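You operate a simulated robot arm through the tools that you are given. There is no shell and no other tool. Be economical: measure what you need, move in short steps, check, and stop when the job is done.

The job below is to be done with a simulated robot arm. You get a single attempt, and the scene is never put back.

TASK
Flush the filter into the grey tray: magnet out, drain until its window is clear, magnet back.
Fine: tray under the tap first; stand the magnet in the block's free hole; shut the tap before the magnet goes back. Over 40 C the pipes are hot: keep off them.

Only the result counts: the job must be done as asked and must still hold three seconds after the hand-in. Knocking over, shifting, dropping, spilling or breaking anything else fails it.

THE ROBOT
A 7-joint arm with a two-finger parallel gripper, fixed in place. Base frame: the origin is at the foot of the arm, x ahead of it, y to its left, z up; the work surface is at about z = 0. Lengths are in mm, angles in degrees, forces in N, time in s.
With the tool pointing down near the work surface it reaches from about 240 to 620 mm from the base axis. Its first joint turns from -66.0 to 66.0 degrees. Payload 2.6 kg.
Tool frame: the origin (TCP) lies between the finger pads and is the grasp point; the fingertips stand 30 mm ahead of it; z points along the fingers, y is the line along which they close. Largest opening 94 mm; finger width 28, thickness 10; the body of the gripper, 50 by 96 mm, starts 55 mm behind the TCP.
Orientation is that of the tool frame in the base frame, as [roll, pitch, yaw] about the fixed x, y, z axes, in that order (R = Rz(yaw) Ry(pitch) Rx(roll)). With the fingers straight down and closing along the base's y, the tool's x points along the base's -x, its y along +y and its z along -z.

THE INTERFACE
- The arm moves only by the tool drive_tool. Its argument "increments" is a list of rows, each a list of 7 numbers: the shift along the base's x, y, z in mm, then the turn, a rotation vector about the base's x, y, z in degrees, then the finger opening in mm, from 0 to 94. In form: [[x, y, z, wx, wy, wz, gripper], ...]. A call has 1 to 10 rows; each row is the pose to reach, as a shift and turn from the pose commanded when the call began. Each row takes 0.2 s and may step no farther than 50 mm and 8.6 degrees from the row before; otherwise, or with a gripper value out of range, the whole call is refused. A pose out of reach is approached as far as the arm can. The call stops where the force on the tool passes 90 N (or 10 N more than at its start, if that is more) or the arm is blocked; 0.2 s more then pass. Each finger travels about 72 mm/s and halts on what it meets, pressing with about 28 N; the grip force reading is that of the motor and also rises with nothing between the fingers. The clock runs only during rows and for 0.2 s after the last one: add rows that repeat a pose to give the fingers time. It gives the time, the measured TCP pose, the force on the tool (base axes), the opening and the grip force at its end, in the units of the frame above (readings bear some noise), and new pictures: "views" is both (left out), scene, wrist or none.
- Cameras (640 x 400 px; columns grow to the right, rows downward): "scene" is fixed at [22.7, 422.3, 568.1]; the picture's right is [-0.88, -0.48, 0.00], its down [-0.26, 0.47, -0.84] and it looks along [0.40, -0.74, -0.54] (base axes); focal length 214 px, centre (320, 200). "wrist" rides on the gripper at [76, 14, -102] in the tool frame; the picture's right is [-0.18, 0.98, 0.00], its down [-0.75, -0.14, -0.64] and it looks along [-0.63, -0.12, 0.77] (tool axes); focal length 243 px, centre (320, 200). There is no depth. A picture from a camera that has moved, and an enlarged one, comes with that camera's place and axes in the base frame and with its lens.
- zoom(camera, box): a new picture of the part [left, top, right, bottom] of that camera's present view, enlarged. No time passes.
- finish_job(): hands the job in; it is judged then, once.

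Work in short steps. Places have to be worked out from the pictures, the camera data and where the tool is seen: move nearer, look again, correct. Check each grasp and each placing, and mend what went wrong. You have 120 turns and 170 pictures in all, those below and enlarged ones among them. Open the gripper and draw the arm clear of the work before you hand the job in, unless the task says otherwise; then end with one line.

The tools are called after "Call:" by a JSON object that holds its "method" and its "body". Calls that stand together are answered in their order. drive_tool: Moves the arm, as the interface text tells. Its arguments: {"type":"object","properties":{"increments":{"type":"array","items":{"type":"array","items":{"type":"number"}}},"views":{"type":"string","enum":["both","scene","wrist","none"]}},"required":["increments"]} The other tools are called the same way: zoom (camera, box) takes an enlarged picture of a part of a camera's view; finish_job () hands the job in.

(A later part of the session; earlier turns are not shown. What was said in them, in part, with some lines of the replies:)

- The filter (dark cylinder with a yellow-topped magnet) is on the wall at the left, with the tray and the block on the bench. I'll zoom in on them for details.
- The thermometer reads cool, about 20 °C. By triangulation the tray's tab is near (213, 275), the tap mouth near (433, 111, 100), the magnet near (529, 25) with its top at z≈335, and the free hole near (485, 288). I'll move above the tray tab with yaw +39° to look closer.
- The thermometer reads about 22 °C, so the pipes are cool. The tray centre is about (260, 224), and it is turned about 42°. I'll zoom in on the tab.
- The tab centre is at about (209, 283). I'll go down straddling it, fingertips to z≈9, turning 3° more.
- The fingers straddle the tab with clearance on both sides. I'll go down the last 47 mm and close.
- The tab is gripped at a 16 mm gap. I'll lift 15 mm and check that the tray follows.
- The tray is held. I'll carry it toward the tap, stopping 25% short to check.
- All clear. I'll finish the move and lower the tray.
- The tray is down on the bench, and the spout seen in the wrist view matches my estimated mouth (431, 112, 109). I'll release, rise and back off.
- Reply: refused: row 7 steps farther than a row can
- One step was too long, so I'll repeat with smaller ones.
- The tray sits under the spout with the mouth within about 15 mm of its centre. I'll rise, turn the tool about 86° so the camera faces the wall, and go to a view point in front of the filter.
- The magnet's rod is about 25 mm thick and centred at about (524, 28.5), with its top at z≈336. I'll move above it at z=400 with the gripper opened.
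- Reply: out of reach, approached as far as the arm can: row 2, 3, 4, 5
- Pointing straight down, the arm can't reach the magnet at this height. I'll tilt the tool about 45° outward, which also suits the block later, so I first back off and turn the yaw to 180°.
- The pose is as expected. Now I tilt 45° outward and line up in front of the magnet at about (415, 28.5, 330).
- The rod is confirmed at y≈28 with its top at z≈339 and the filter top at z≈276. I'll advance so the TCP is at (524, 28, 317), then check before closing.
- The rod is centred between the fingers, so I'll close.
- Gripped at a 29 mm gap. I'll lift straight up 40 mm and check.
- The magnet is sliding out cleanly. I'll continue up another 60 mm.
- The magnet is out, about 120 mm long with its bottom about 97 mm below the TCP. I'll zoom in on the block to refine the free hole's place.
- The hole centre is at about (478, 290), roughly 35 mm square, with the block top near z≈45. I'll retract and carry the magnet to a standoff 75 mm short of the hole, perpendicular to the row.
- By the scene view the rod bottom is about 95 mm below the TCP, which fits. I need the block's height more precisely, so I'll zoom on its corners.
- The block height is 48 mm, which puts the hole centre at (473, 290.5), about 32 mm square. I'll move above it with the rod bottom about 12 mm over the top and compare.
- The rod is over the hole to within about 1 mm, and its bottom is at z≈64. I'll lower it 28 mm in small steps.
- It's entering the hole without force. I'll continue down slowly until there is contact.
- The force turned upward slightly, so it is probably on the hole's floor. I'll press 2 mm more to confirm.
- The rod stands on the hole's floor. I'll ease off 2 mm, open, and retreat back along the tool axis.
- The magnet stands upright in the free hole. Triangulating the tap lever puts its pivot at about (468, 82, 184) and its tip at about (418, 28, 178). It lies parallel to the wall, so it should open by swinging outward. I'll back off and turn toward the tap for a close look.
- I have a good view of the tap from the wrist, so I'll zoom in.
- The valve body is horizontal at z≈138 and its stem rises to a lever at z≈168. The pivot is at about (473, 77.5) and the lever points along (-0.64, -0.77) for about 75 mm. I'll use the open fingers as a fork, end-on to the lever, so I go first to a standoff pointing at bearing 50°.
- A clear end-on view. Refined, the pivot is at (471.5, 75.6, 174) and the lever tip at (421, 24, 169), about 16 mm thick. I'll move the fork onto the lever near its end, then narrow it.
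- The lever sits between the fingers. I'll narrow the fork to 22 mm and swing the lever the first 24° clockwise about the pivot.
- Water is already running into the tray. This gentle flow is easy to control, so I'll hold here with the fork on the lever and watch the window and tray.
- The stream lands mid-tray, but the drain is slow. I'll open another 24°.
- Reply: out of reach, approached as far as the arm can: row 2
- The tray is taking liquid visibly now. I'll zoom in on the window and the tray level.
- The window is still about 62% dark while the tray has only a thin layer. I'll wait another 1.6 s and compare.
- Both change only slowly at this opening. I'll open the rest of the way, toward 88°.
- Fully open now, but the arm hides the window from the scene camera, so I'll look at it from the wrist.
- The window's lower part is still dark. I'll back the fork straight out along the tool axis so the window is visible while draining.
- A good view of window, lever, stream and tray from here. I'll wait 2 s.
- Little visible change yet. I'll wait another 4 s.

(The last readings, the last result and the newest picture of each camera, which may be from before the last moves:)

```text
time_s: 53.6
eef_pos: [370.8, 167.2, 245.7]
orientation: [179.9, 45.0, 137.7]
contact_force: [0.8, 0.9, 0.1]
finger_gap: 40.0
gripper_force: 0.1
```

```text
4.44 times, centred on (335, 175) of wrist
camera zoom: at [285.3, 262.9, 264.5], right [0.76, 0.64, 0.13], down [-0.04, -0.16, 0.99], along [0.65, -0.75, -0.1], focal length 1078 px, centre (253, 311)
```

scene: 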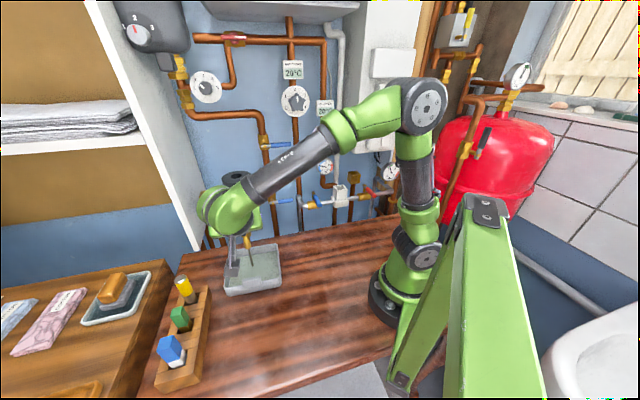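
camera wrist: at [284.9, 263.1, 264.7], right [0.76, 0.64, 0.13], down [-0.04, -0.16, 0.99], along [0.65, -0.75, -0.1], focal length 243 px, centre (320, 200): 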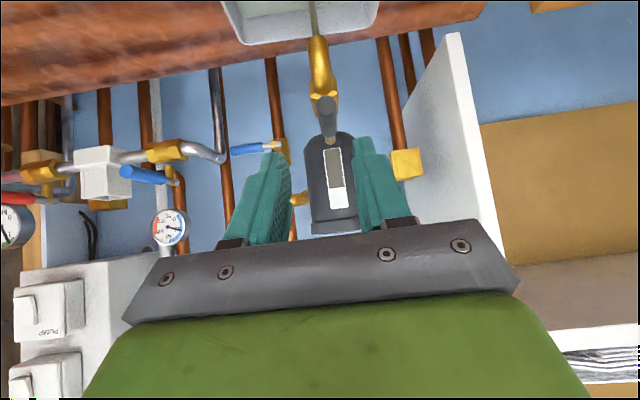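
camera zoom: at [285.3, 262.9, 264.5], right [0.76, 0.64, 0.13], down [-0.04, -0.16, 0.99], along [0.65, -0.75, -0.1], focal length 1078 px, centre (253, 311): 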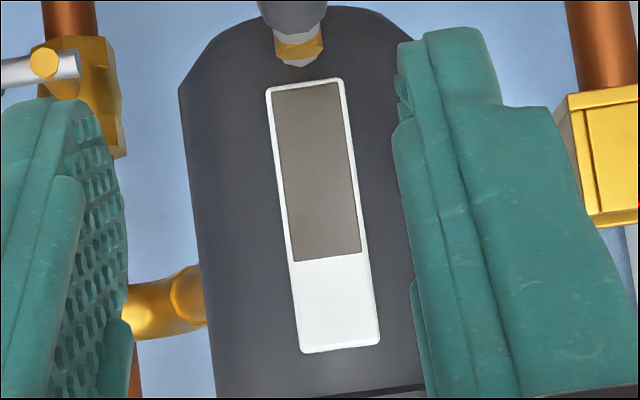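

The level doesn't move, but the colour may be slowly fading. I'll wait longer and compare the same view, watching the tray too.

Call:
{"method": "drive_tool", "body": {"increments": [[0, 0, 0, 0, 0, 0, 40], [0, 0, 0, 0, 0, 0, 40], [0, 0, 0, 0, 0, 0, 40], [0, 0, 0, 0, 0, 0, 40], [0, 0, 0, 0, 0, 0, 40], [0, 0, 0, 0, 0, 0, 40], [0, 0, 0, 0, 0, 0, 40], [0, 0, 0, 0, 0, 0, 40], [0, 0, 0, 0, 0, 0, 40], [0, 0, 0, 0, 0, 0, 40]], "views": "none"}}

Call:
{"method": "drive_tool", "body": {"increments": [[0, 0, 0, 0, 0, 0, 40], [0, 0, 0, 0, 0, 0, 40], [0, 0, 0, 0, 0, 0, 40], [0, 0, 0, 0, 0, 0, 40], [0, 0, 0, 0, 0, 0, 40], [0, 0, 0, 0, 0, 0, 40], [0, 0, 0, 0, 0, 0, 40], [0, 0, 0, 0, 0, 0, 40], [0, 0, 0, 0, 0, 0, 40], [0, 0, 0, 0, 0, 0, 40]], "views": "none"}}

Call:
{"method": "drive_tool", "body": {"increments": [[0, 0, 0, 0, 0, 0, 40], [0, 0, 0, 0, 0, 0, 40], [0, 0, 0, 0, 0, 0, 40], [0, 0, 0, 0, 0, 0, 40], [0, 0, 0, 0, 0, 0, 40], [0, 0, 0, 0, 0, 0, 40], [0, 0, 0, 0, 0, 0, 40], [0, 0, 0, 0, 0, 0, 40], [0, 0, 0, 0, 0, 0, 40], [0, 0, 0, 0, 0, 0, 40]], "views": "none"}}

Call:
{"method": "zoom", "body": {"camera": "wrist", "box": [300, 130, 370, 220]}}

Call:
{"method": "zoom", "body": {"camera": "scene", "box": [220, 235, 290, 300]}}

```text
time_s: 55.8
eef_pos: [371.2, 168.1, 245.8]
orientation: [179.9, 45.1, 137.6]
contact_force: [-0.3, -0.7, 0.7]
finger_gap: 40.1
gripper_force: 0.0
```

```text
time_s: 58.0
eef_pos: [370.7, 167.3, 245.8]
orientation: [179.9, 45.0, 137.7]
contact_force: [0.2, 0.2, -0.1]
finger_gap: 40.0
gripper_force: 0.1
```

```text
time_s: 60.2
eef_pos: [371.2, 168.6, 245.4]
orientation: [179.8, 44.9, 137.7]
contact_force: [-0.5, -0.1, -0.2]
finger_gap: 40.2
gripper_force: 0.1
```

```text
4.44 times, centred on (335, 175) of wrist
camera zoom: at [285.3, 262.9, 264.5], right [0.76, 0.64, 0.13], down [-0.04, -0.16, 0.99], along [0.65, -0.75, -0.1], focal length 1078 px, centre (253, 311)
```

zoom: 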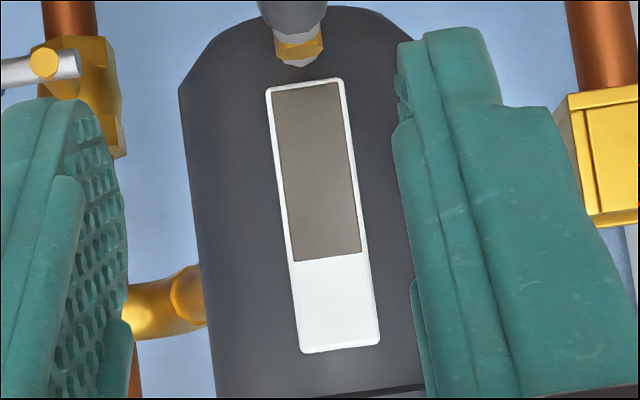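

```text
6.15 times, centred on (255, 268) of scene
camera zoom: at [22.7, 422.3, 568.1], right [-0.88, -0.48, 0.0], down [-0.26, 0.47, -0.84], along [0.4, -0.74, -0.54], focal length 1320 px, centre (720, -215)
```

zoom: 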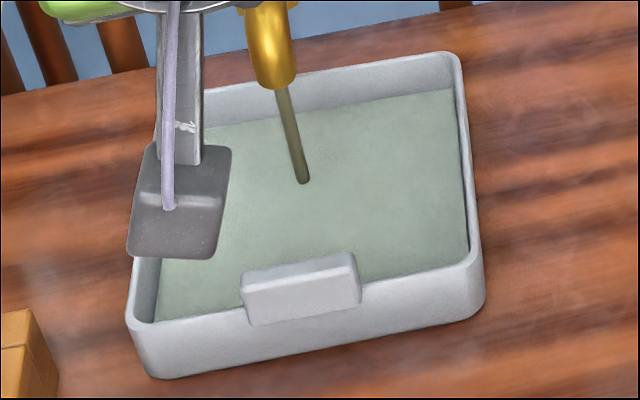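

The tray level is rising slowly and is roughly a third full, and the stream is still dirty. I'll keep draining and check both again.

Call:
{"method": "drive_tool", "body": {"increments": [[0, 0, 0, 0, 0, 0, 40], [0, 0, 0, 0, 0, 0, 40], [0, 0, 0, 0, 0, 0, 40], [0, 0, 0, 0, 0, 0, 40], [0, 0, 0, 0, 0, 0, 40], [0, 0, 0, 0, 0, 0, 40], [0, 0, 0, 0, 0, 0, 40], [0, 0, 0, 0, 0, 0, 40], [0, 0, 0, 0, 0, 0, 40], [0, 0, 0, 0, 0, 0, 40]], "views": "none"}}

Call:
{"method": "drive_tool", "body": {"increments": [[0, 0, 0, 0, 0, 0, 40], [0, 0, 0, 0, 0, 0, 40], [0, 0, 0, 0, 0, 0, 40], [0, 0, 0, 0, 0, 0, 40], [0, 0, 0, 0, 0, 0, 40], [0, 0, 0, 0, 0, 0, 40], [0, 0, 0, 0, 0, 0, 40], [0, 0, 0, 0, 0, 0, 40], [0, 0, 0, 0, 0, 0, 40], [0, 0, 0, 0, 0, 0, 40]], "views": "none"}}

Call:
{"method": "zoom", "body": {"camera": "wrist", "box": [300, 130, 370, 220]}}

Call:
{"method": "zoom", "body": {"camera": "scene", "box": [220, 235, 290, 300]}}

```text
time_s: 62.4
eef_pos: [370.2, 167.7, 245.9]
orientation: [179.9, 45.1, 137.8]
contact_force: [-0.6, 0.0, 0.4]
finger_gap: 40.0
gripper_force: 0.2
```

```text
time_s: 64.6
eef_pos: [371.7, 167.1, 246.3]
orientation: [179.9, 45.0, 137.7]
contact_force: [0.4, 0.0, -0.1]
finger_gap: 40.0
gripper_force: 0.0
```

```text
4.44 times, centred on (335, 175) of wrist
camera zoom: at [285.3, 262.9, 264.5], right [0.76, 0.64, 0.13], down [-0.04, -0.16, 0.99], along [0.65, -0.75, -0.1], focal length 1078 px, centre (253, 311)
```

zoom: 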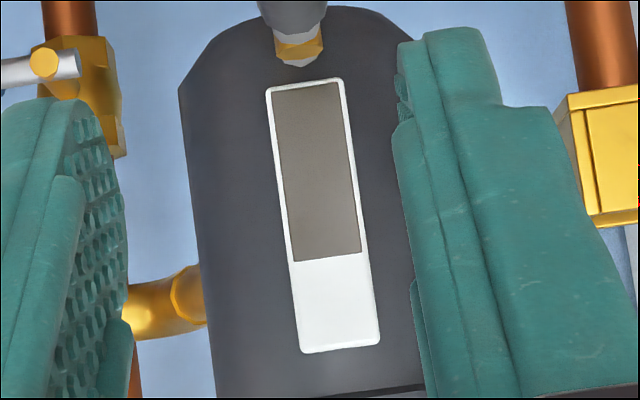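

```text
6.15 times, centred on (255, 268) of scene
camera zoom: at [22.7, 422.3, 568.1], right [-0.88, -0.48, 0.0], down [-0.26, 0.47, -0.84], along [0.4, -0.74, -0.54], focal length 1320 px, centre (720, -215)
```

zoom: 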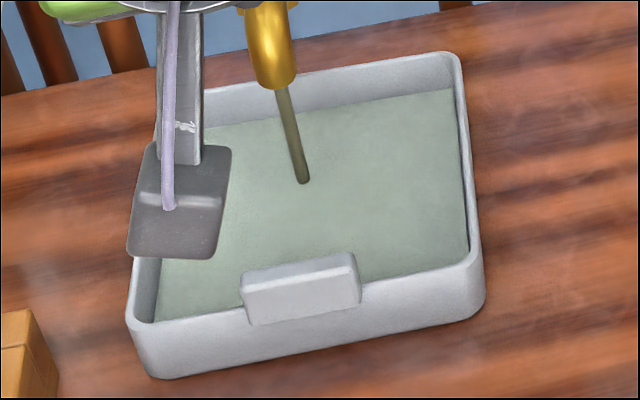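

The tray appears to update in steps, and the window is unchanged so far. I'll wait about 9 s more.

Call:
{"method": "drive_tool", "body": {"increments": [[0, 0, 0, 0, 0, 0, 40], [0, 0, 0, 0, 0, 0, 40], [0, 0, 0, 0, 0, 0, 40], [0, 0, 0, 0, 0, 0, 40], [0, 0, 0, 0, 0, 0, 40], [0, 0, 0, 0, 0, 0, 40], [0, 0, 0, 0, 0, 0, 40], [0, 0, 0, 0, 0, 0, 40], [0, 0, 0, 0, 0, 0, 40], [0, 0, 0, 0, 0, 0, 40]], "views": "none"}}

Call:
{"method": "drive_tool", "body": {"increments": [[0, 0, 0, 0, 0, 0, 40], [0, 0, 0, 0, 0, 0, 40], [0, 0, 0, 0, 0, 0, 40], [0, 0, 0, 0, 0, 0, 40], [0, 0, 0, 0, 0, 0, 40], [0, 0, 0, 0, 0, 0, 40], [0, 0, 0, 0, 0, 0, 40], [0, 0, 0, 0, 0, 0, 40], [0, 0, 0, 0, 0, 0, 40], [0, 0, 0, 0, 0, 0, 40]], "views": "none"}}

Call:
{"method": "drive_tool", "body": {"increments": [[0, 0, 0, 0, 0, 0, 40], [0, 0, 0, 0, 0, 0, 40], [0, 0, 0, 0, 0, 0, 40], [0, 0, 0, 0, 0, 0, 40], [0, 0, 0, 0, 0, 0, 40], [0, 0, 0, 0, 0, 0, 40], [0, 0, 0, 0, 0, 0, 40], [0, 0, 0, 0, 0, 0, 40], [0, 0, 0, 0, 0, 0, 40], [0, 0, 0, 0, 0, 0, 40]], "views": "none"}}

Call:
{"method": "drive_tool", "body": {"increments": [[0, 0, 0, 0, 0, 0, 40], [0, 0, 0, 0, 0, 0, 40], [0, 0, 0, 0, 0, 0, 40], [0, 0, 0, 0, 0, 0, 40], [0, 0, 0, 0, 0, 0, 40], [0, 0, 0, 0, 0, 0, 40], [0, 0, 0, 0, 0, 0, 40], [0, 0, 0, 0, 0, 0, 40], [0, 0, 0, 0, 0, 0, 40], [0, 0, 0, 0, 0, 0, 40]], "views": "wrist"}}

Call:
{"method": "zoom", "body": {"camera": "scene", "box": [220, 235, 290, 300]}}

```text
time_s: 66.8
eef_pos: [370.9, 167.4, 246.7]
orientation: [179.9, 45.0, 137.7]
contact_force: [0.3, 0.2, 0.0]
finger_gap: 39.9
gripper_force: 0.1
```

```text
time_s: 69.0
eef_pos: [370.5, 167.9, 246.1]
orientation: [179.9, 45.0, 137.7]
contact_force: [-0.4, 0.0, 0.3]
finger_gap: 39.9
gripper_force: 0.1
```

```text
time_s: 71.2
eef_pos: [370.7, 167.4, 247.6]
orientation: [179.9, 45.1, 137.7]
contact_force: [0.0, 0.3, -0.2]
finger_gap: 39.9
gripper_force: 0.0
```

```text
time_s: 73.4
eef_pos: [370.4, 166.5, 246.0]
orientation: [179.9, 45.1, 137.7]
contact_force: [0.0, 0.3, 0.9]
finger_gap: 40.0
gripper_force: 0.0
camera wrist: at [285.3, 262.9, 264.5], right [0.76, 0.64, 0.13], down [-0.04, -0.16, 0.99], along [0.65, -0.75, -0.1], focal length 243 px, centre (320, 200)
```

wrist: 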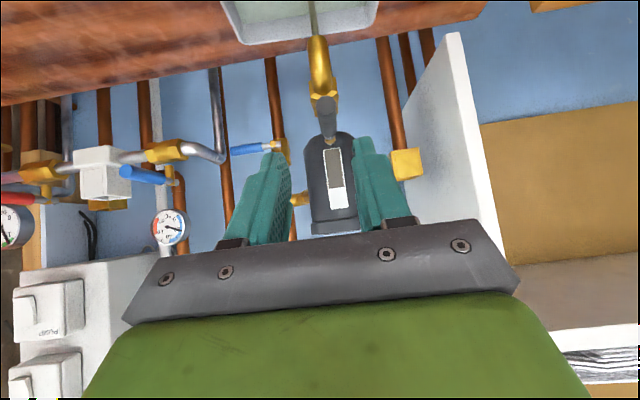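

```text
6.15 times, centred on (255, 268) of scene
camera zoom: at [22.7, 422.3, 568.1], right [-0.88, -0.48, 0.0], down [-0.26, 0.47, -0.84], along [0.4, -0.74, -0.54], focal length 1320 px, centre (720, -215)
```

zoom: 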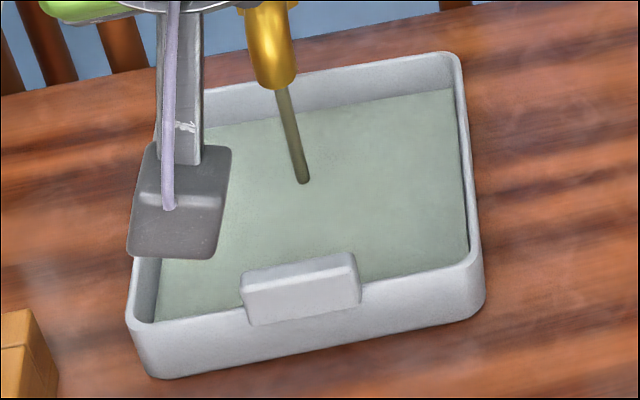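

No change yet in window or tray step. I'll check the window closely and the thermometer.

Call:
{"method": "zoom", "body": {"camera": "wrist", "box": [300, 130, 370, 220]}}

Call:
{"method": "zoom", "body": {"camera": "scene", "box": [300, 150, 350, 190]}}

```text
4.44 times, centred on (335, 175) of wrist
camera zoom: at [285.3, 262.9, 264.5], right [0.76, 0.64, 0.13], down [-0.04, -0.16, 0.99], along [0.65, -0.75, -0.1], focal length 1078 px, centre (253, 311)
```

zoom: 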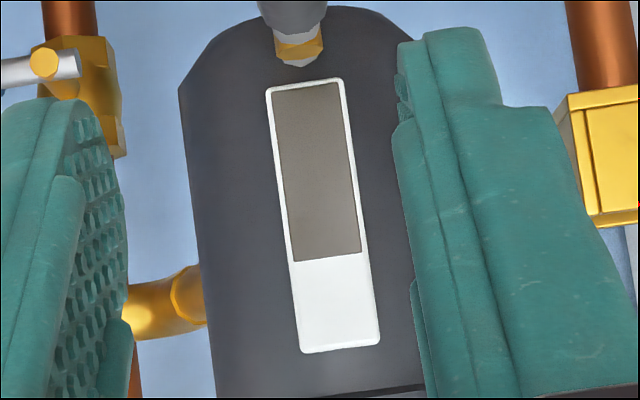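

```text
10.00 times, centred on (325, 170) of scene
camera zoom: at [22.7, 422.3, 568.1], right [-0.88, -0.48, 0.0], down [-0.26, 0.47, -0.84], along [0.4, -0.74, -0.54], focal length 2145 px, centre (270, 500)
```

zoom: 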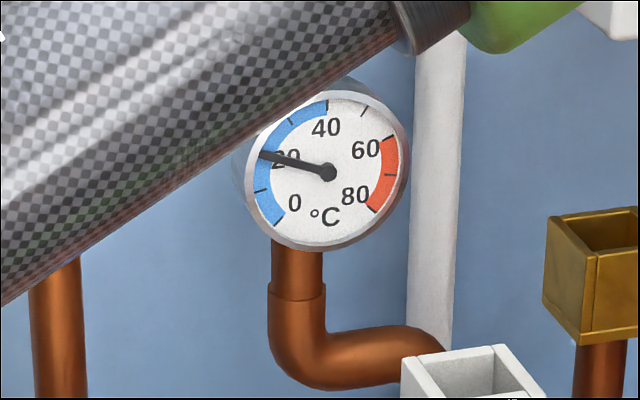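

It's still cool at about 18–20 °C. The drain is simply slow, so I'll keep waiting.

Call:
{"method": "drive_tool", "body": {"increments": [[0, 0, 0, 0, 0, 0, 40], [0, 0, 0, 0, 0, 0, 40], [0, 0, 0, 0, 0, 0, 40], [0, 0, 0, 0, 0, 0, 40], [0, 0, 0, 0, 0, 0, 40], [0, 0, 0, 0, 0, 0, 40], [0, 0, 0, 0, 0, 0, 40], [0, 0, 0, 0, 0, 0, 40], [0, 0, 0, 0, 0, 0, 40], [0, 0, 0, 0, 0, 0, 40]], "views": "none"}}

Call:
{"method": "drive_tool", "body": {"increments": [[0, 0, 0, 0, 0, 0, 40], [0, 0, 0, 0, 0, 0, 40], [0, 0, 0, 0, 0, 0, 40], [0, 0, 0, 0, 0, 0, 40], [0, 0, 0, 0, 0, 0, 40], [0, 0, 0, 0, 0, 0, 40], [0, 0, 0, 0, 0, 0, 40], [0, 0, 0, 0, 0, 0, 40], [0, 0, 0, 0, 0, 0, 40], [0, 0, 0, 0, 0, 0, 40]], "views": "none"}}

Call:
{"method": "drive_tool", "body": {"increments": [[0, 0, 0, 0, 0, 0, 40], [0, 0, 0, 0, 0, 0, 40], [0, 0, 0, 0, 0, 0, 40], [0, 0, 0, 0, 0, 0, 40], [0, 0, 0, 0, 0, 0, 40], [0, 0, 0, 0, 0, 0, 40], [0, 0, 0, 0, 0, 0, 40], [0, 0, 0, 0, 0, 0, 40], [0, 0, 0, 0, 0, 0, 40], [0, 0, 0, 0, 0, 0, 40]], "views": "none"}}

Call:
{"method": "drive_tool", "body": {"increments": [[0, 0, 0, 0, 0, 0, 40], [0, 0, 0, 0, 0, 0, 40], [0, 0, 0, 0, 0, 0, 40], [0, 0, 0, 0, 0, 0, 40], [0, 0, 0, 0, 0, 0, 40], [0, 0, 0, 0, 0, 0, 40], [0, 0, 0, 0, 0, 0, 40], [0, 0, 0, 0, 0, 0, 40], [0, 0, 0, 0, 0, 0, 40], [0, 0, 0, 0, 0, 0, 40]], "views": "wrist"}}

Call:
{"method": "zoom", "body": {"camera": "scene", "box": [220, 235, 290, 300]}}

```text
time_s: 75.6
eef_pos: [370.0, 167.3, 246.1]
orientation: [179.9, 45.0, 137.6]
contact_force: [0.4, 0.3, 0.6]
finger_gap: 40.2
gripper_force: 0.0
```

```text
time_s: 77.8
eef_pos: [371.3, 168.8, 246.4]
orientation: [179.8, 45.0, 137.8]
contact_force: [-0.1, 0.0, 0.2]
finger_gap: 39.6
gripper_force: 0.0
```

```text
time_s: 80.0
eef_pos: [369.4, 167.7, 247.8]
orientation: [179.8, 45.0, 137.8]
contact_force: [-0.3, 0.3, 0.7]
finger_gap: 40.1
gripper_force: 0.1
```

```text
time_s: 82.2
eef_pos: [370.2, 168.2, 246.9]
orientation: [179.9, 45.0, 137.6]
contact_force: [-0.5, 0.9, 0.0]
finger_gap: 39.9
gripper_force: 0.0
camera wrist: at [285.3, 262.9, 264.5], right [0.76, 0.64, 0.13], down [-0.04, -0.16, 0.99], along [0.65, -0.75, -0.1], focal length 243 px, centre (320, 200)
```

wrist: 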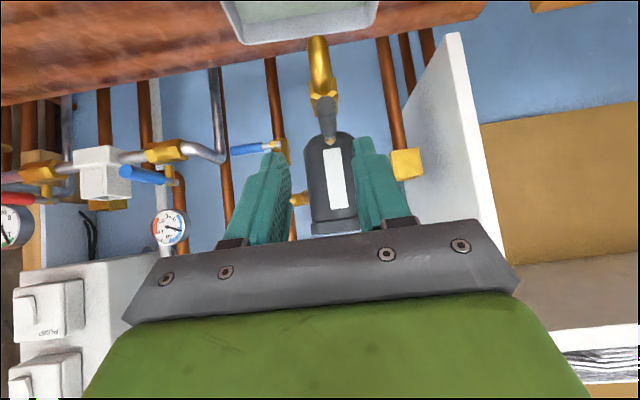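

```text
6.15 times, centred on (255, 268) of scene
camera zoom: at [22.7, 422.3, 568.1], right [-0.88, -0.48, 0.0], down [-0.26, 0.47, -0.84], along [0.4, -0.74, -0.54], focal length 1320 px, centre (720, -215)
```

zoom: 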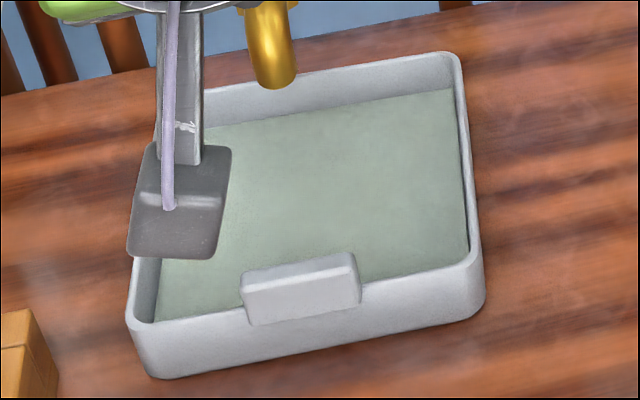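

The window is now fully white and the stream has stopped. I'll bring the fork back onto the lever along the reverse path.

Call:
{"method": "drive_tool", "body": {"increments": [[20, -15, -29, 0, 0, 0, 40], [35, -30, -51, 0, 0, 0, 40], [45, -40, -65, 0, 0, 0, 40], [45, -40, -65, 0, 0, 0, 30], [45, -40, -65, 0, 0, 0, 22], [45, -40, -65, 0, 0, 0, 22]], "views": "wrist"}}

```text
time_s: 83.6
eef_pos: [417.0, 127.0, 183.0]
orientation: [179.9, 45.0, 137.7]
contact_force: [0.7, 0.5, 0.2]
finger_gap: 23.1
gripper_force: 0.2
camera wrist: at [331.8, 222.5, 200.9], right [0.76, 0.64, 0.13], down [-0.04, -0.16, 0.99], along [0.65, -0.75, -0.1], focal length 243 px, centre (320, 200)
```

wrist: 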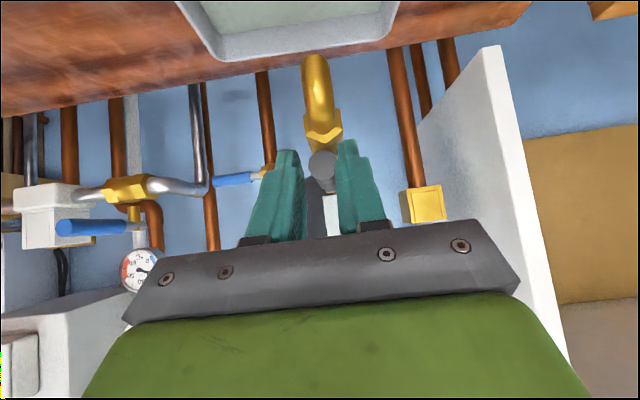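

The lever is in the fork. I'll swing it back toward closed, first 80°.

Call:
{"method": "drive_tool", "body": {"increments": [[-6.5, -8.2, 0, 0, 0, 8, 22], [-11.8, -17.3, 0, 0, 0, 16, 22], [-15.8, -26.9, 0, 0, 0, 24, 22], [-18.4, -37.1, 0, 0, 0, 32, 22], [-19.5, -47.5, 0, 0, 0, 40, 22], [-19.2, -57.9, 0, 0, 0, 48, 22], [-17.5, -68.2, 0, 0, 0, 56, 22], [-14.3, -78.2, 0, 0, 0, 64, 22], [-9.8, -87.6, 0, 0, 0, 72, 22], [-4, -96.4, 0, 0, 0, 80, 22]], "views": "wrist"}}

Call:
{"method": "zoom", "body": {"camera": "scene", "box": [200, 160, 320, 260]}}

```text
time_s: 85.8
eef_pos: [412.5, 30.9, 181.6]
orientation: [179.9, 45.0, -142.2]
contact_force: [-0.3, 0.1, 0.8]
finger_gap: 22.1
gripper_force: 0.0
camera wrist: at [302.5, -35.8, 200.1], right [-0.5, 0.86, 0.13], down [0.15, -0.06, 0.99], along [0.85, 0.51, -0.1], focal length 243 px, centre (320, 200)
```

wrist: 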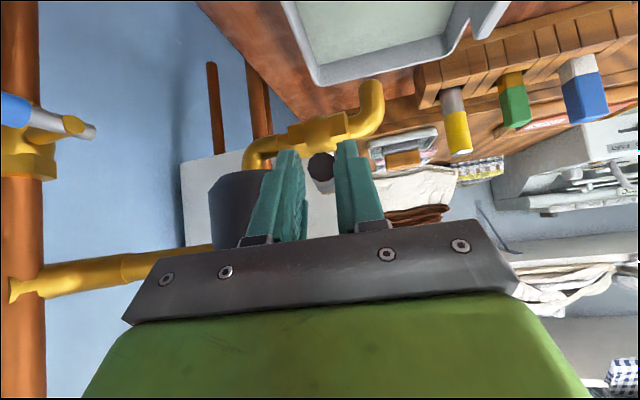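

```text
4.00 times, centred on (260, 210) of scene
camera zoom: at [22.7, 422.3, 568.1], right [-0.88, -0.48, 0.0], down [-0.26, 0.47, -0.84], along [0.4, -0.74, -0.54], focal length 858 px, centre (560, 160)
```

zoom: 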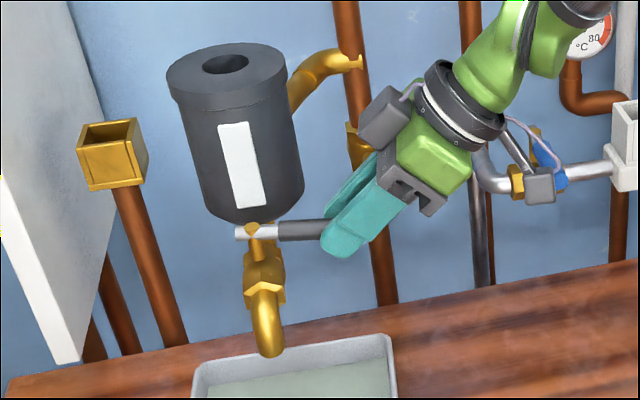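

The window is white. I'll push through the last degrees, slightly past the original position to take up the fork's slack, watching the force.

Call:
{"method": "drive_tool", "body": {"increments": [[3.5, -3.9, 0, 0, 0, 4, 22], [6.9, -7.8, 0, 0, 0, 8, 22], [9.8, -10.5, 0, 0, 0, 11, 22], [12.8, -13, 0, 0, 0, 14, 22]], "views": "wrist"}}

Call:
{"method": "zoom", "body": {"camera": "scene", "box": [200, 160, 320, 260]}}

```text
time_s: 86.8
eef_pos: [425.0, 18.8, 181.2]
orientation: [179.8, 45.1, -128.2]
contact_force: [-2.1, 1.9, 1.3]
finger_gap: 24.1
gripper_force: 2.0
camera wrist: at [334.6, -71.5, 199.7], right [-0.69, 0.71, 0.13], down [0.16, -0.03, 0.99], along [0.7, 0.71, -0.1], focal length 243 px, centre (320, 200)
```

wrist: 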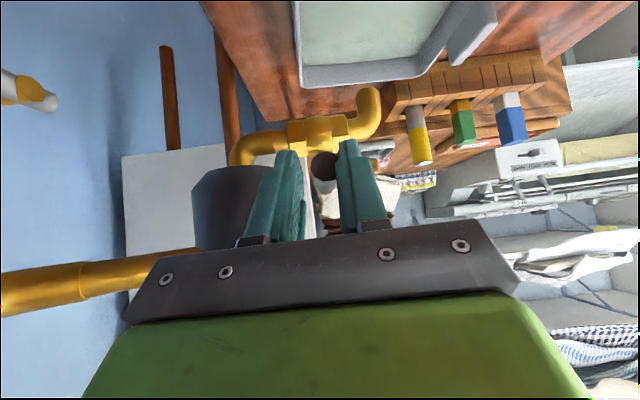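

```text
4.00 times, centred on (260, 210) of scene
camera zoom: at [22.7, 422.3, 568.1], right [-0.88, -0.48, 0.0], down [-0.26, 0.47, -0.84], along [0.4, -0.74, -0.54], focal length 858 px, centre (560, 160)
```

zoom: 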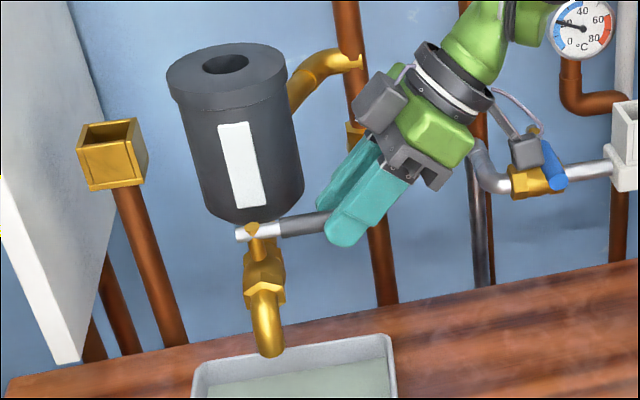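

The lever is against its stop (the finger was pushed back to 24 mm). I'll open, back out along the tool axis, and check the lever.

Call:
{"method": "drive_tool", "body": {"increments": [[-1, 1, 0, 0, 0, 0, 34], [-2, 2, 0, 0, 0, 0, 44], [-10, -8, 14, 0, 0, 0, 44], [-24, -24, 36, 0, 0, 0, 44], [-40, -40, 60, 0, 0, 0, 44]], "views": "wrist"}}

Call:
{"method": "zoom", "body": {"camera": "scene", "box": [200, 160, 320, 260]}}

```text
time_s: 88.0
eef_pos: [383.4, -22.1, 240.4]
orientation: [179.9, 45.2, -128.4]
contact_force: [-0.3, 0.5, -0.2]
finger_gap: 44.3
gripper_force: 0.0
camera wrist: at [294.6, -112.5, 258.2], right [-0.69, 0.71, 0.13], down [0.16, -0.03, 0.99], along [0.7, 0.7, -0.1], focal length 243 px, centre (320, 200)
```

wrist: 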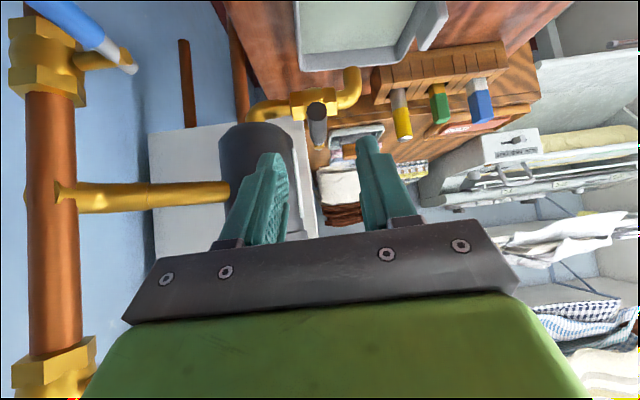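

```text
4.00 times, centred on (260, 210) of scene
camera zoom: at [22.8, 422.3, 568.1], right [-0.88, -0.48, 0.0], down [-0.26, 0.47, -0.84], along [0.4, -0.74, -0.54], focal length 858 px, centre (560, 160)
```

zoom: 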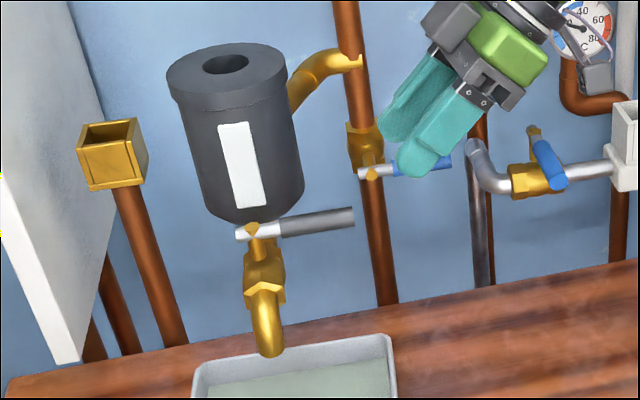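

The lever is back in its original closed position. Now I go for the magnet, moving around to the retreat pose in front of the block at (412, 236, 188).

Call:
{"method": "drive_tool", "body": {"increments": [[-25, 30, 15, 0, 0, 0, 50], [-45, 70, 25, 0, 0, -3, 50], [-55, 115, 25, 0, 0, -6, 50], [-50, 160, 20, 0, 0, -9.1, 50], [-35, 200, 5, 0, 0, -9.1, 50], [-10, 230, -15, 0, 0, -9.1, 50], [15, 250, -35, 0, 0, -9.1, 50], [29, 258, -52, 0, 0, -9.1, 50]], "views": "wrist"}}

Call:
{"method": "zoom", "body": {"camera": "scene", "box": [160, 240, 250, 320]}}

```text
time_s: 89.8
eef_pos: [413.7, 237.7, 189.9]
orientation: [179.9, 45.1, -137.4]
contact_force: [-0.4, 0.4, -0.3]
finger_gap: 50.1
gripper_force: 0.1
camera wrist: at [309.9, 162.7, 208.9], right [-0.57, 0.81, 0.13], down [0.15, -0.05, 0.99], along [0.81, 0.58, -0.09], focal length 243 px, centre (320, 200)
```

wrist: 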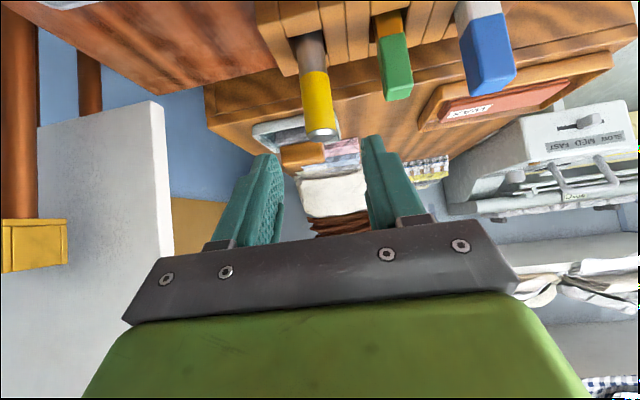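

```text
5.00 times, centred on (205, 280) of scene
camera zoom: at [22.7, 422.3, 568.1], right [-0.88, -0.48, 0.0], down [-0.26, 0.47, -0.84], along [0.4, -0.74, -0.54], focal length 1072 px, centre (895, -200)
```

zoom: 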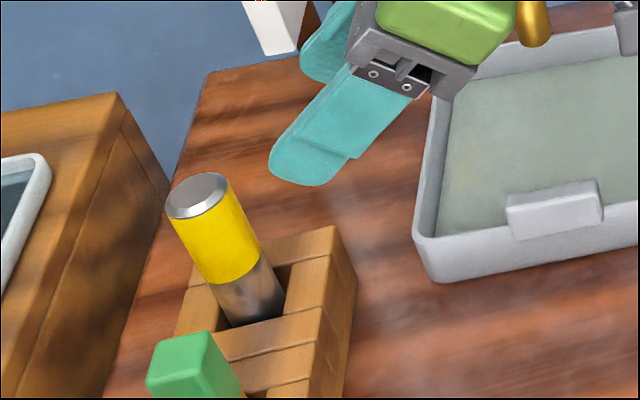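

The magnet stands as I left it. I'll approach along the reverse path to the same grasp pose with the fingers open.

Call:
{"method": "drive_tool", "body": {"increments": [[22, 20, -33, 0, 0, 0, 50], [45, 40, -55, 0, 0, 0, 50], [54, 48, -66, 0, 0, 0, 50], [60.5, 54, -75.5, 0, 0, 0, 50], [60.5, 54, -75.5, 0, 0, 0, 50]], "views": "wrist"}}

```text
time_s: 91.0
eef_pos: [472.6, 290.2, 113.2]
orientation: [180.0, 45.0, -137.5]
contact_force: [0.3, -0.5, -0.9]
finger_gap: 50.0
gripper_force: 0.0
camera wrist: at [369.8, 215.3, 132.3], right [-0.57, 0.81, 0.13], down [0.15, -0.05, 0.99], along [0.81, 0.58, -0.1], focal length 243 px, centre (320, 200)
```

wrist: 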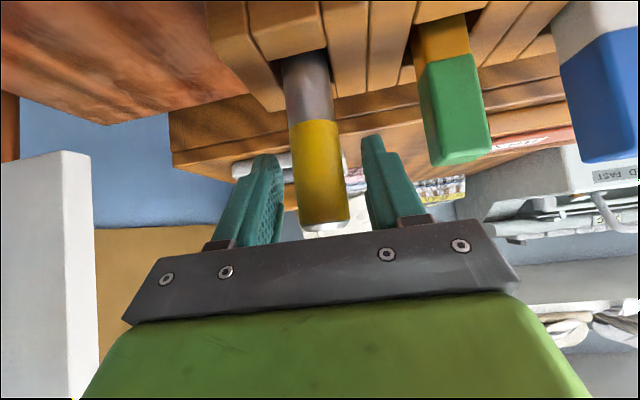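

The rod is centred between the fingers. I'll close and lift it 60 mm.

Call:
{"method": "drive_tool", "body": {"increments": [[0, 0, 0, 0, 0, 0, 30], [0, 0, 0, 0, 0, 0, 10], [0, 0, 0, 0, 0, 0, 0], [0, 0, 0, 0, 0, 0, 0], [0, 0, 8, 0, 0, 0, 0], [0, 0, 20, 0, 0, 0, 0], [0, 0, 40, 0, 0, 0, 0], [0, 0, 60, 0, 0, 0, 0]]}}

Call:
{"method": "zoom", "body": {"camera": "scene", "box": [160, 240, 250, 320]}}

```text
time_s: 92.8
eef_pos: [474.7, 288.4, 174.8]
orientation: [179.9, 45.2, -137.4]
contact_force: [-0.4, -0.1, -2.0]
finger_gap: 28.7
gripper_force: 28.1
camera wrist: at [371.0, 214.2, 192.5], right [-0.57, 0.81, 0.13], down [0.15, -0.05, 0.99], along [0.81, 0.58, -0.1], focal length 243 px, centre (320, 200)
```

scene: 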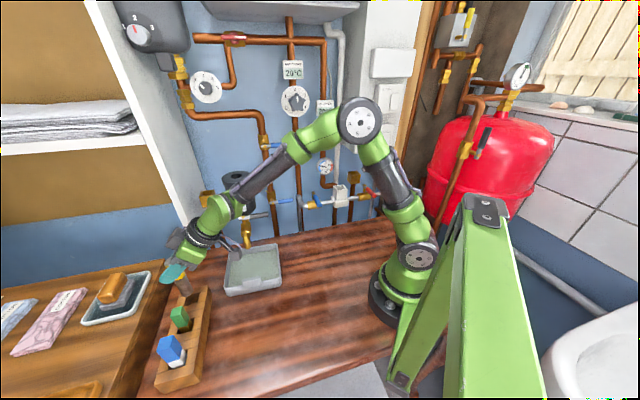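
wrist: 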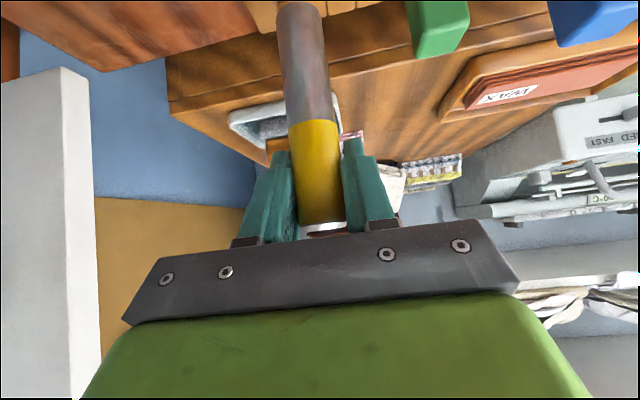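

```text
5.00 times, centred on (205, 280) of scene
camera zoom: at [22.8, 422.3, 568.1], right [-0.88, -0.48, 0.0], down [-0.26, 0.47, -0.84], along [0.4, -0.74, -0.54], focal length 1072 px, centre (895, -200)
```

zoom: 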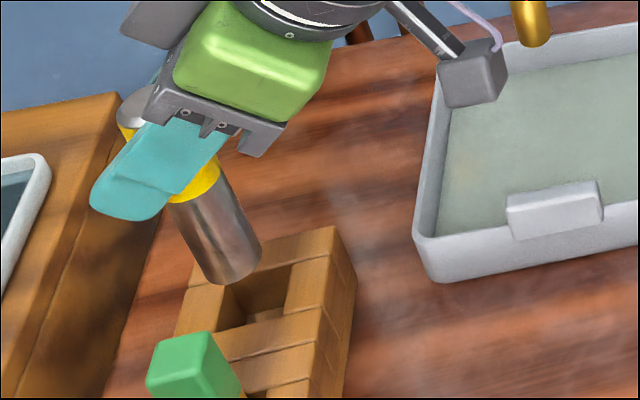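

The magnet is held. I'll carry it back along the reverse route to a standoff in front of the filter, high enough to clear it.

Call:
{"method": "drive_tool", "body": {"increments": [[-24, -24, 16, 0, 0, 0, 0], [-51, -51, 46, 0, 0, 0, 0], [-61, -72, 89, 0, 0, 0, 0], [-68, -102, 124, 0, 0, -7, 0], [-66, -137, 158, 0, 0, -14.5, 0], [-56, -172, 192, 0, 0, -21.5, 0], [-38, -205, 216, 0, 0, -28.5, 0], [-22, -230, 236, 0, 0, -35.5, 0], [-20, -245, 246, 0, 0, -42.4, 0], [-20, -261, 246, 0, 0, -42.4, 0]]}}

Call:
{"method": "zoom", "body": {"camera": "scene", "box": [190, 80, 310, 210]}}

```text
time_s: 95.0
eef_pos: [455.7, 26.9, 419.6]
orientation: [179.9, 45.0, -179.9]
contact_force: [-0.4, -1.4, -0.2]
finger_gap: 28.8
gripper_force: 28.3
camera wrist: at [327.4, 41.0, 439.1], right [0.13, 0.98, 0.13], down [0.08, -0.14, 0.99], along [0.99, -0.12, -0.1], focal length 243 px, centre (320, 200)
```

scene: 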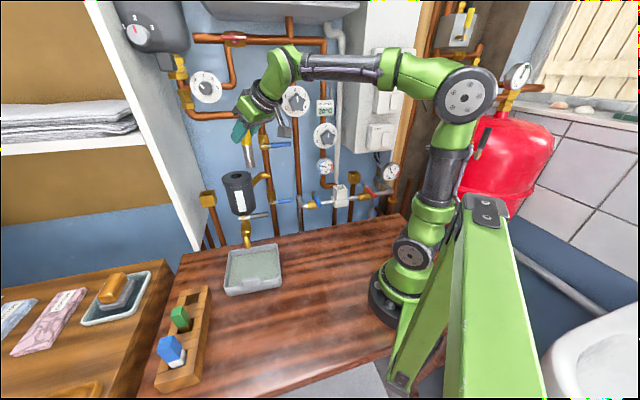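
wrist: 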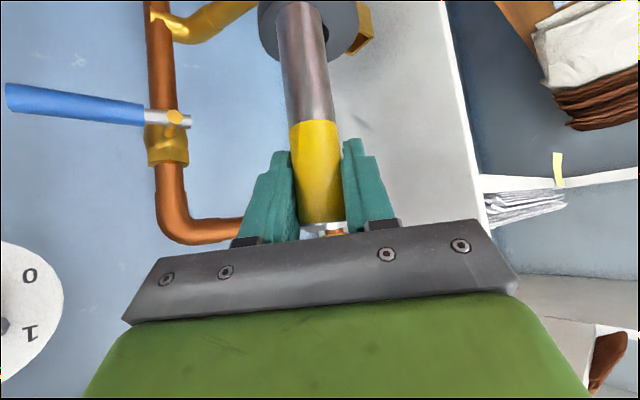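

```text
3.08 times, centred on (250, 145) of scene
camera zoom: at [22.7, 422.3, 568.1], right [-0.88, -0.48, 0.0], down [-0.26, 0.47, -0.84], along [0.4, -0.74, -0.54], focal length 660 px, centre (535, 369)
```

zoom: 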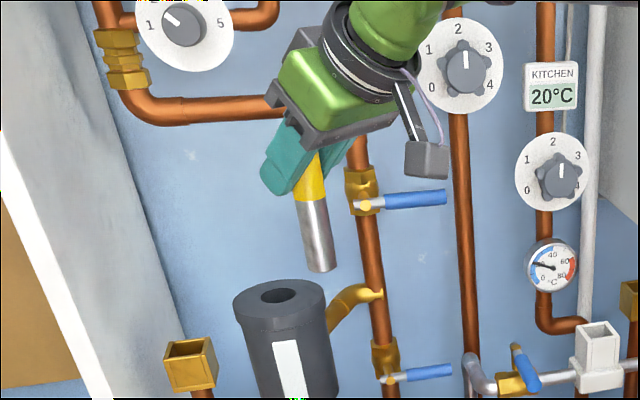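

I'll move over the filter hole with the rod bottom about 20 mm above it and compare alignment.

Call:
{"method": "drive_tool", "body": {"increments": [[25, 0, 0, 0, 0, 0, 0], [50, 1, 0, 0, 0, 0, 0], [69, 1, 0, 0, 0, 0, 0], [69, 1, -20, 0, 0, 0, 0], [69, 1, -22, 0, 0, 0, 0]], "views": "wrist"}}

Call:
{"method": "zoom", "body": {"camera": "scene", "box": [215, 140, 265, 190]}}

Call:
{"method": "zoom", "body": {"camera": "wrist", "box": [250, 0, 390, 90]}}

```text
time_s: 96.2
eef_pos: [524.6, 31.0, 397.8]
orientation: [179.9, 45.0, -179.8]
contact_force: [1.6, -0.8, -2.0]
finger_gap: 28.7
gripper_force: 27.8
camera wrist: at [396.7, 44.4, 416.4], right [0.13, 0.98, 0.13], down [0.08, -0.14, 0.99], along [0.99, -0.11, -0.1], focal length 243 px, centre (320, 200)
```

wrist: 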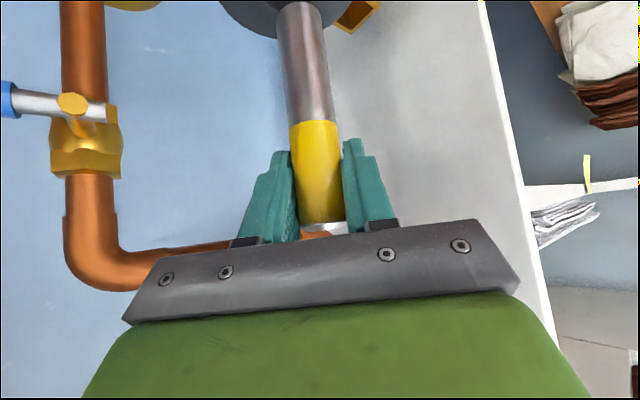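

```text
8.00 times, centred on (240, 165) of scene
camera zoom: at [22.8, 422.3, 568.1], right [-0.88, -0.48, 0.0], down [-0.26, 0.47, -0.84], along [0.4, -0.74, -0.54], focal length 1716 px, centre (960, 480)
```

zoom: 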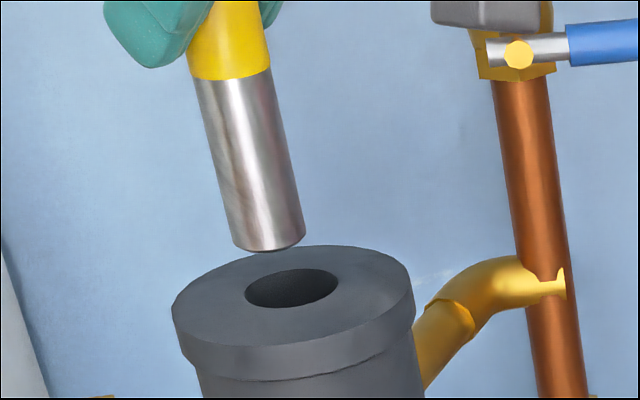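

```text
4.44 times, centred on (320, 45) of wrist
camera zoom: at [396.7, 44.4, 416.4], right [0.13, 0.98, 0.13], down [0.08, -0.14, 0.99], along [0.99, -0.11, -0.1], focal length 1078 px, centre (320, 889)
```

zoom: 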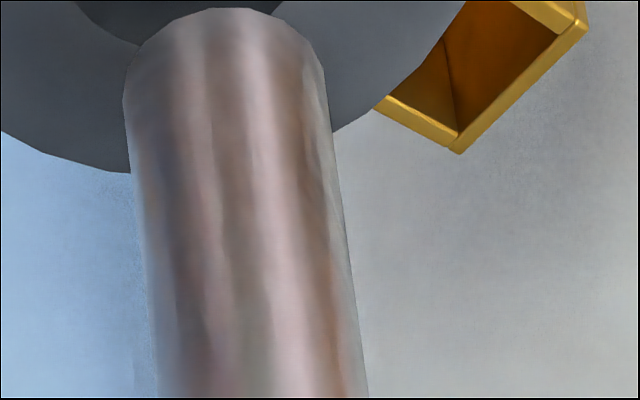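

Scene and wrist views both say the rod is about 3.5 mm too far toward +y. I'll correct that, lower 15 mm, and look again.

Call:
{"method": "drive_tool", "body": {"increments": [[0.5, -3.5, 0, 0, 0, 0, 0], [0.5, -3.5, -14, 0, 0, 0, 0], [0.5, -3.5, -14, 0, 0, 0, 0]], "views": "none"}}

Call:
{"method": "zoom", "body": {"camera": "scene", "box": [215, 140, 265, 190]}}

Call:
{"method": "zoom", "body": {"camera": "wrist", "box": [250, 0, 390, 90]}}

```text
time_s: 97.0
eef_pos: [524.7, 25.8, 385.3]
orientation: [179.9, 45.1, -179.8]
contact_force: [0.5, 0.0, -1.5]
finger_gap: 28.7
gripper_force: 28.2
```

```text
8.00 times, centred on (240, 165) of scene
camera zoom: at [22.8, 422.3, 568.1], right [-0.88, -0.48, 0.0], down [-0.26, 0.47, -0.84], along [0.4, -0.74, -0.54], focal length 1716 px, centre (960, 480)
```

zoom: 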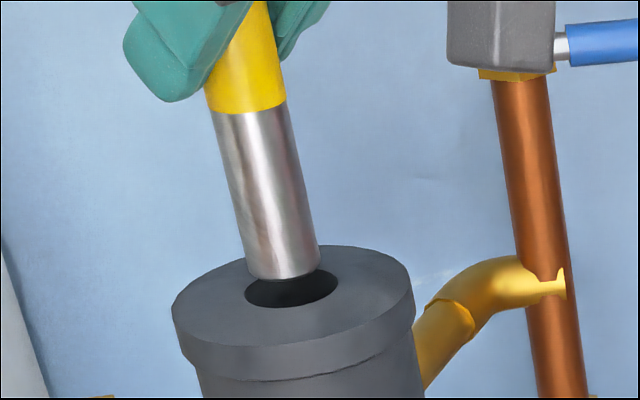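

```text
4.44 times, centred on (320, 45) of wrist
camera zoom: at [397.4, 40.3, 402.9], right [0.13, 0.98, 0.13], down [0.08, -0.14, 0.99], along [0.99, -0.11, -0.1], focal length 1078 px, centre (320, 889)
```

zoom: 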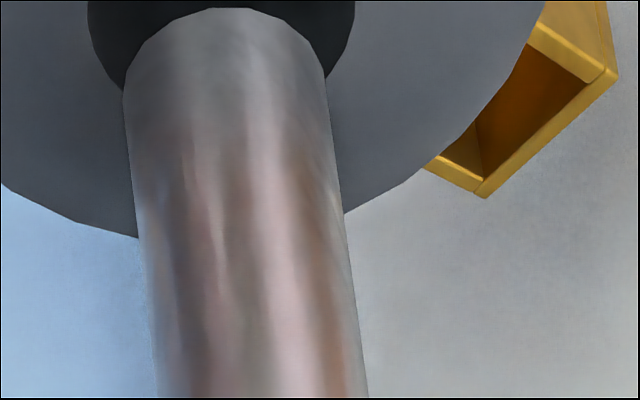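

The rod is now centred in the hole, which has about 4 mm of clearance all round. I'll lower it in steps.

Call:
{"method": "drive_tool", "body": {"increments": [[-0.5, 0.3, -8, 0, 0, 0, 0], [-0.5, 0.3, -16, 0, 0, 0, 0], [-0.5, 0.3, -24, 0, 0, 0, 0], [-0.5, 0.3, -32, 0, 0, 0, 0], [-0.5, 0.3, -42, 0, 0, 0, 0], [-0.5, 0.3, -52, 0, 0, 0, 0], [-0.5, 0.3, -59, 0, 0, 0, 0]], "views": "wrist"}}

Call:
{"method": "zoom", "body": {"camera": "scene", "box": [200, 130, 280, 200]}}

```text
time_s: 98.6
eef_pos: [524.2, 26.8, 323.2]
orientation: [179.9, 45.1, -179.9]
contact_force: [-0.3, -0.3, -1.5]
finger_gap: 28.9
gripper_force: 27.9
camera wrist: at [396.8, 39.7, 342.9], right [0.13, 0.98, 0.13], down [0.08, -0.14, 0.99], along [0.99, -0.11, -0.09], focal length 243 px, centre (320, 200)
```

wrist: 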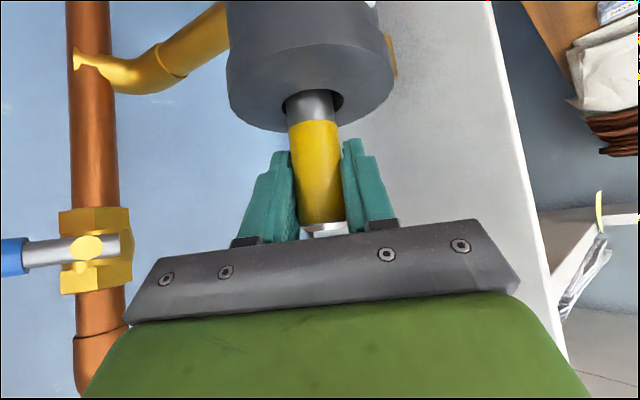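

```text
5.71 times, centred on (240, 165) of scene
camera zoom: at [22.7, 422.3, 568.1], right [-0.88, -0.48, 0.0], down [-0.26, 0.47, -0.84], along [0.4, -0.74, -0.54], focal length 1226 px, centre (777, 400)
```

zoom: 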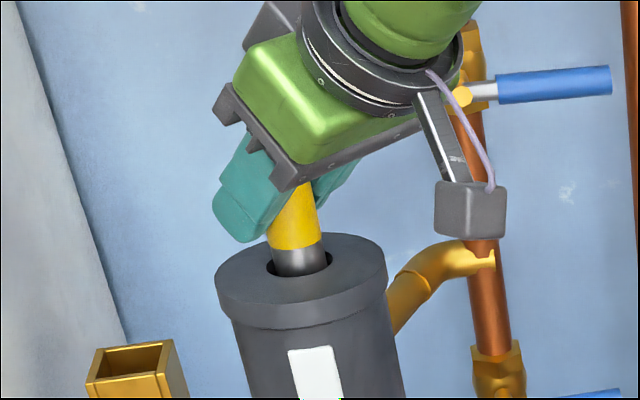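

It's nearly home. I'll lower slowly until it seats.

Call:
{"method": "drive_tool", "body": {"increments": [[0, 0, -3, 0, 0, 0, 0], [0, 0, -6, 0, 0, 0, 0], [0, 0, -8, 0, 0, 0, 0]], "views": "none"}}

```text
time_s: 99.4
eef_pos: [523.4, 26.2, 317.9]
orientation: [179.8, 45.0, -179.8]
contact_force: [0.4, 0.0, -0.8]
finger_gap: 28.8
gripper_force: 27.9
```

Call:
{"method": "drive_tool", "body": {"increments": [[0, 0, -1.5, 0, 0, 0, 0], [0, 0, -3, 0, 0, 0, 0]], "views": "none"}}

Call:
{"method": "zoom", "body": {"camera": "scene", "box": [200, 130, 280, 200]}}

```text
time_s: 100.0
eef_pos: [524.6, 28.1, 317.1]
orientation: [179.9, 45.5, -179.9]
contact_force: [-3.5, -1.1, 16.5]
finger_gap: 28.9
gripper_force: 28.0
```

```text
5.71 times, centred on (240, 165) of scene
camera zoom: at [22.6, 422.3, 568.1], right [-0.88, -0.48, 0.0], down [-0.26, 0.47, -0.84], along [0.4, -0.74, -0.54], focal length 1226 px, centre (777, 400)
```

zoom: 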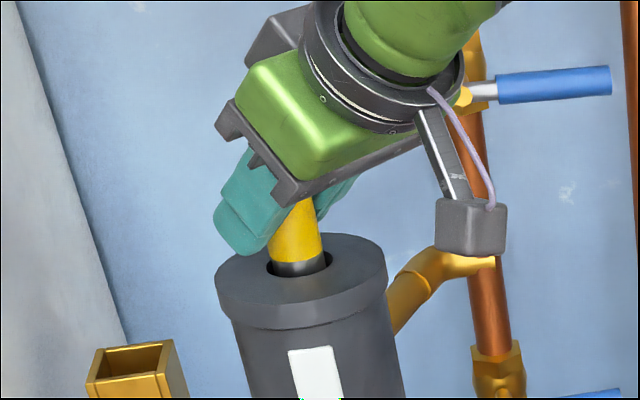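

It's seated at the original height with 16 N of push-back. I'll relax, open, and back off.

Call:
{"method": "drive_tool", "body": {"increments": [[0, 0, 2.5, 0, 0, 0, 0], [0, 0, 2.5, 0, 0, 0, 40], [0, 0, 2.5, 0, 0, 0, 60], [0, 0, 2.5, 0, 0, 0, 60], [-20, 0, 10, 0, 0, 0, 60], [-55, 0, 25, 0, 0, 0, 60], [-95, 0, 45, 0, 0, 0, 60], [-135, 0, 65, 0, 0, 0, 60], [-180, 0, 80, 0, 0, 0, 60]]}}

Call:
{"method": "zoom", "body": {"camera": "scene", "box": [190, 130, 310, 250]}}

Call:
{"method": "zoom", "body": {"camera": "scene", "box": [140, 230, 300, 400]}}

```text
time_s: 102.0
eef_pos: [340.4, 28.1, 391.1]
orientation: [-180.0, 45.0, -179.7]
contact_force: [0.1, -0.7, -0.8]
finger_gap: 60.3
gripper_force: 0.1
camera wrist: at [213.2, 40.9, 410.2], right [0.13, 0.98, 0.13], down [0.08, -0.14, 0.99], along [0.99, -0.11, -0.1], focal length 243 px, centre (320, 200)
```

scene: 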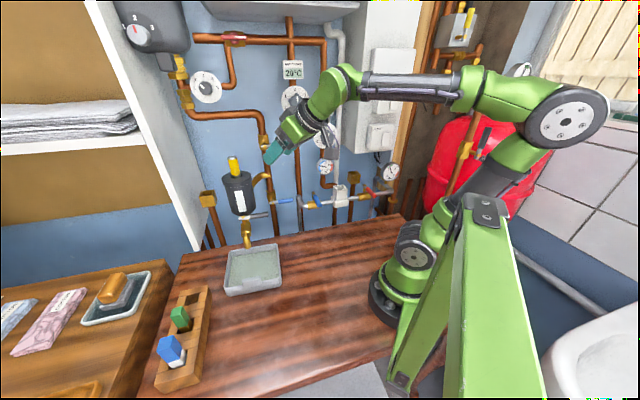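
wrist: 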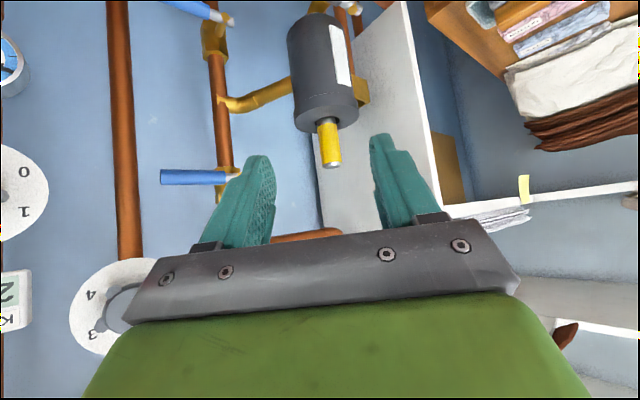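

```text
3.33 times, centred on (250, 190) of scene
camera zoom: at [22.8, 422.3, 568.1], right [-0.88, -0.48, 0.0], down [-0.26, 0.47, -0.84], along [0.4, -0.74, -0.54], focal length 715 px, centre (553, 233)
```

zoom: 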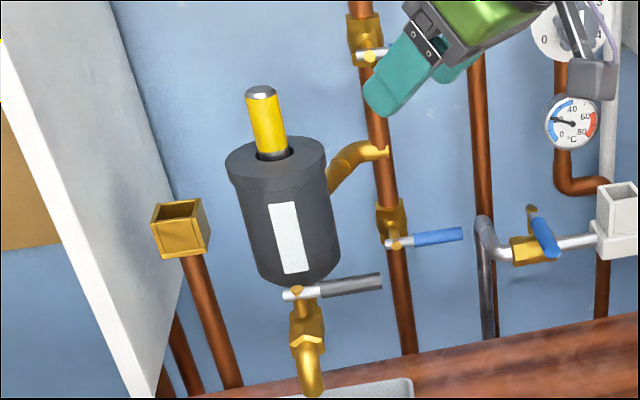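

```text
2.35 times, centred on (220, 315) of scene
camera zoom: at [22.8, 422.3, 568.1], right [-0.88, -0.48, 0.0], down [-0.26, 0.47, -0.84], along [0.4, -0.74, -0.54], focal length 505 px, centre (555, -71)
```

zoom: 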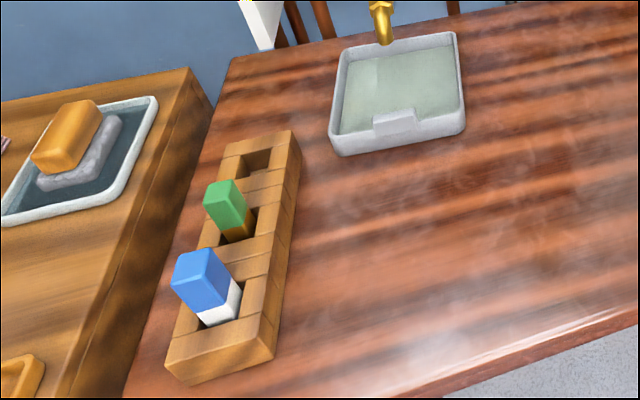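

The magnet is seated, the window is white, the tap is shut and dry, the tray holds the water, the block is undisturbed, and the arm is clear with the gripper open. I'm handing in.

Call:
{"method": "finish_job", "body": {}}

```text
The job is handed in.
```

The filter is flushed into the grey tray: its window is clear, the tap is shut and the magnet is back in place.
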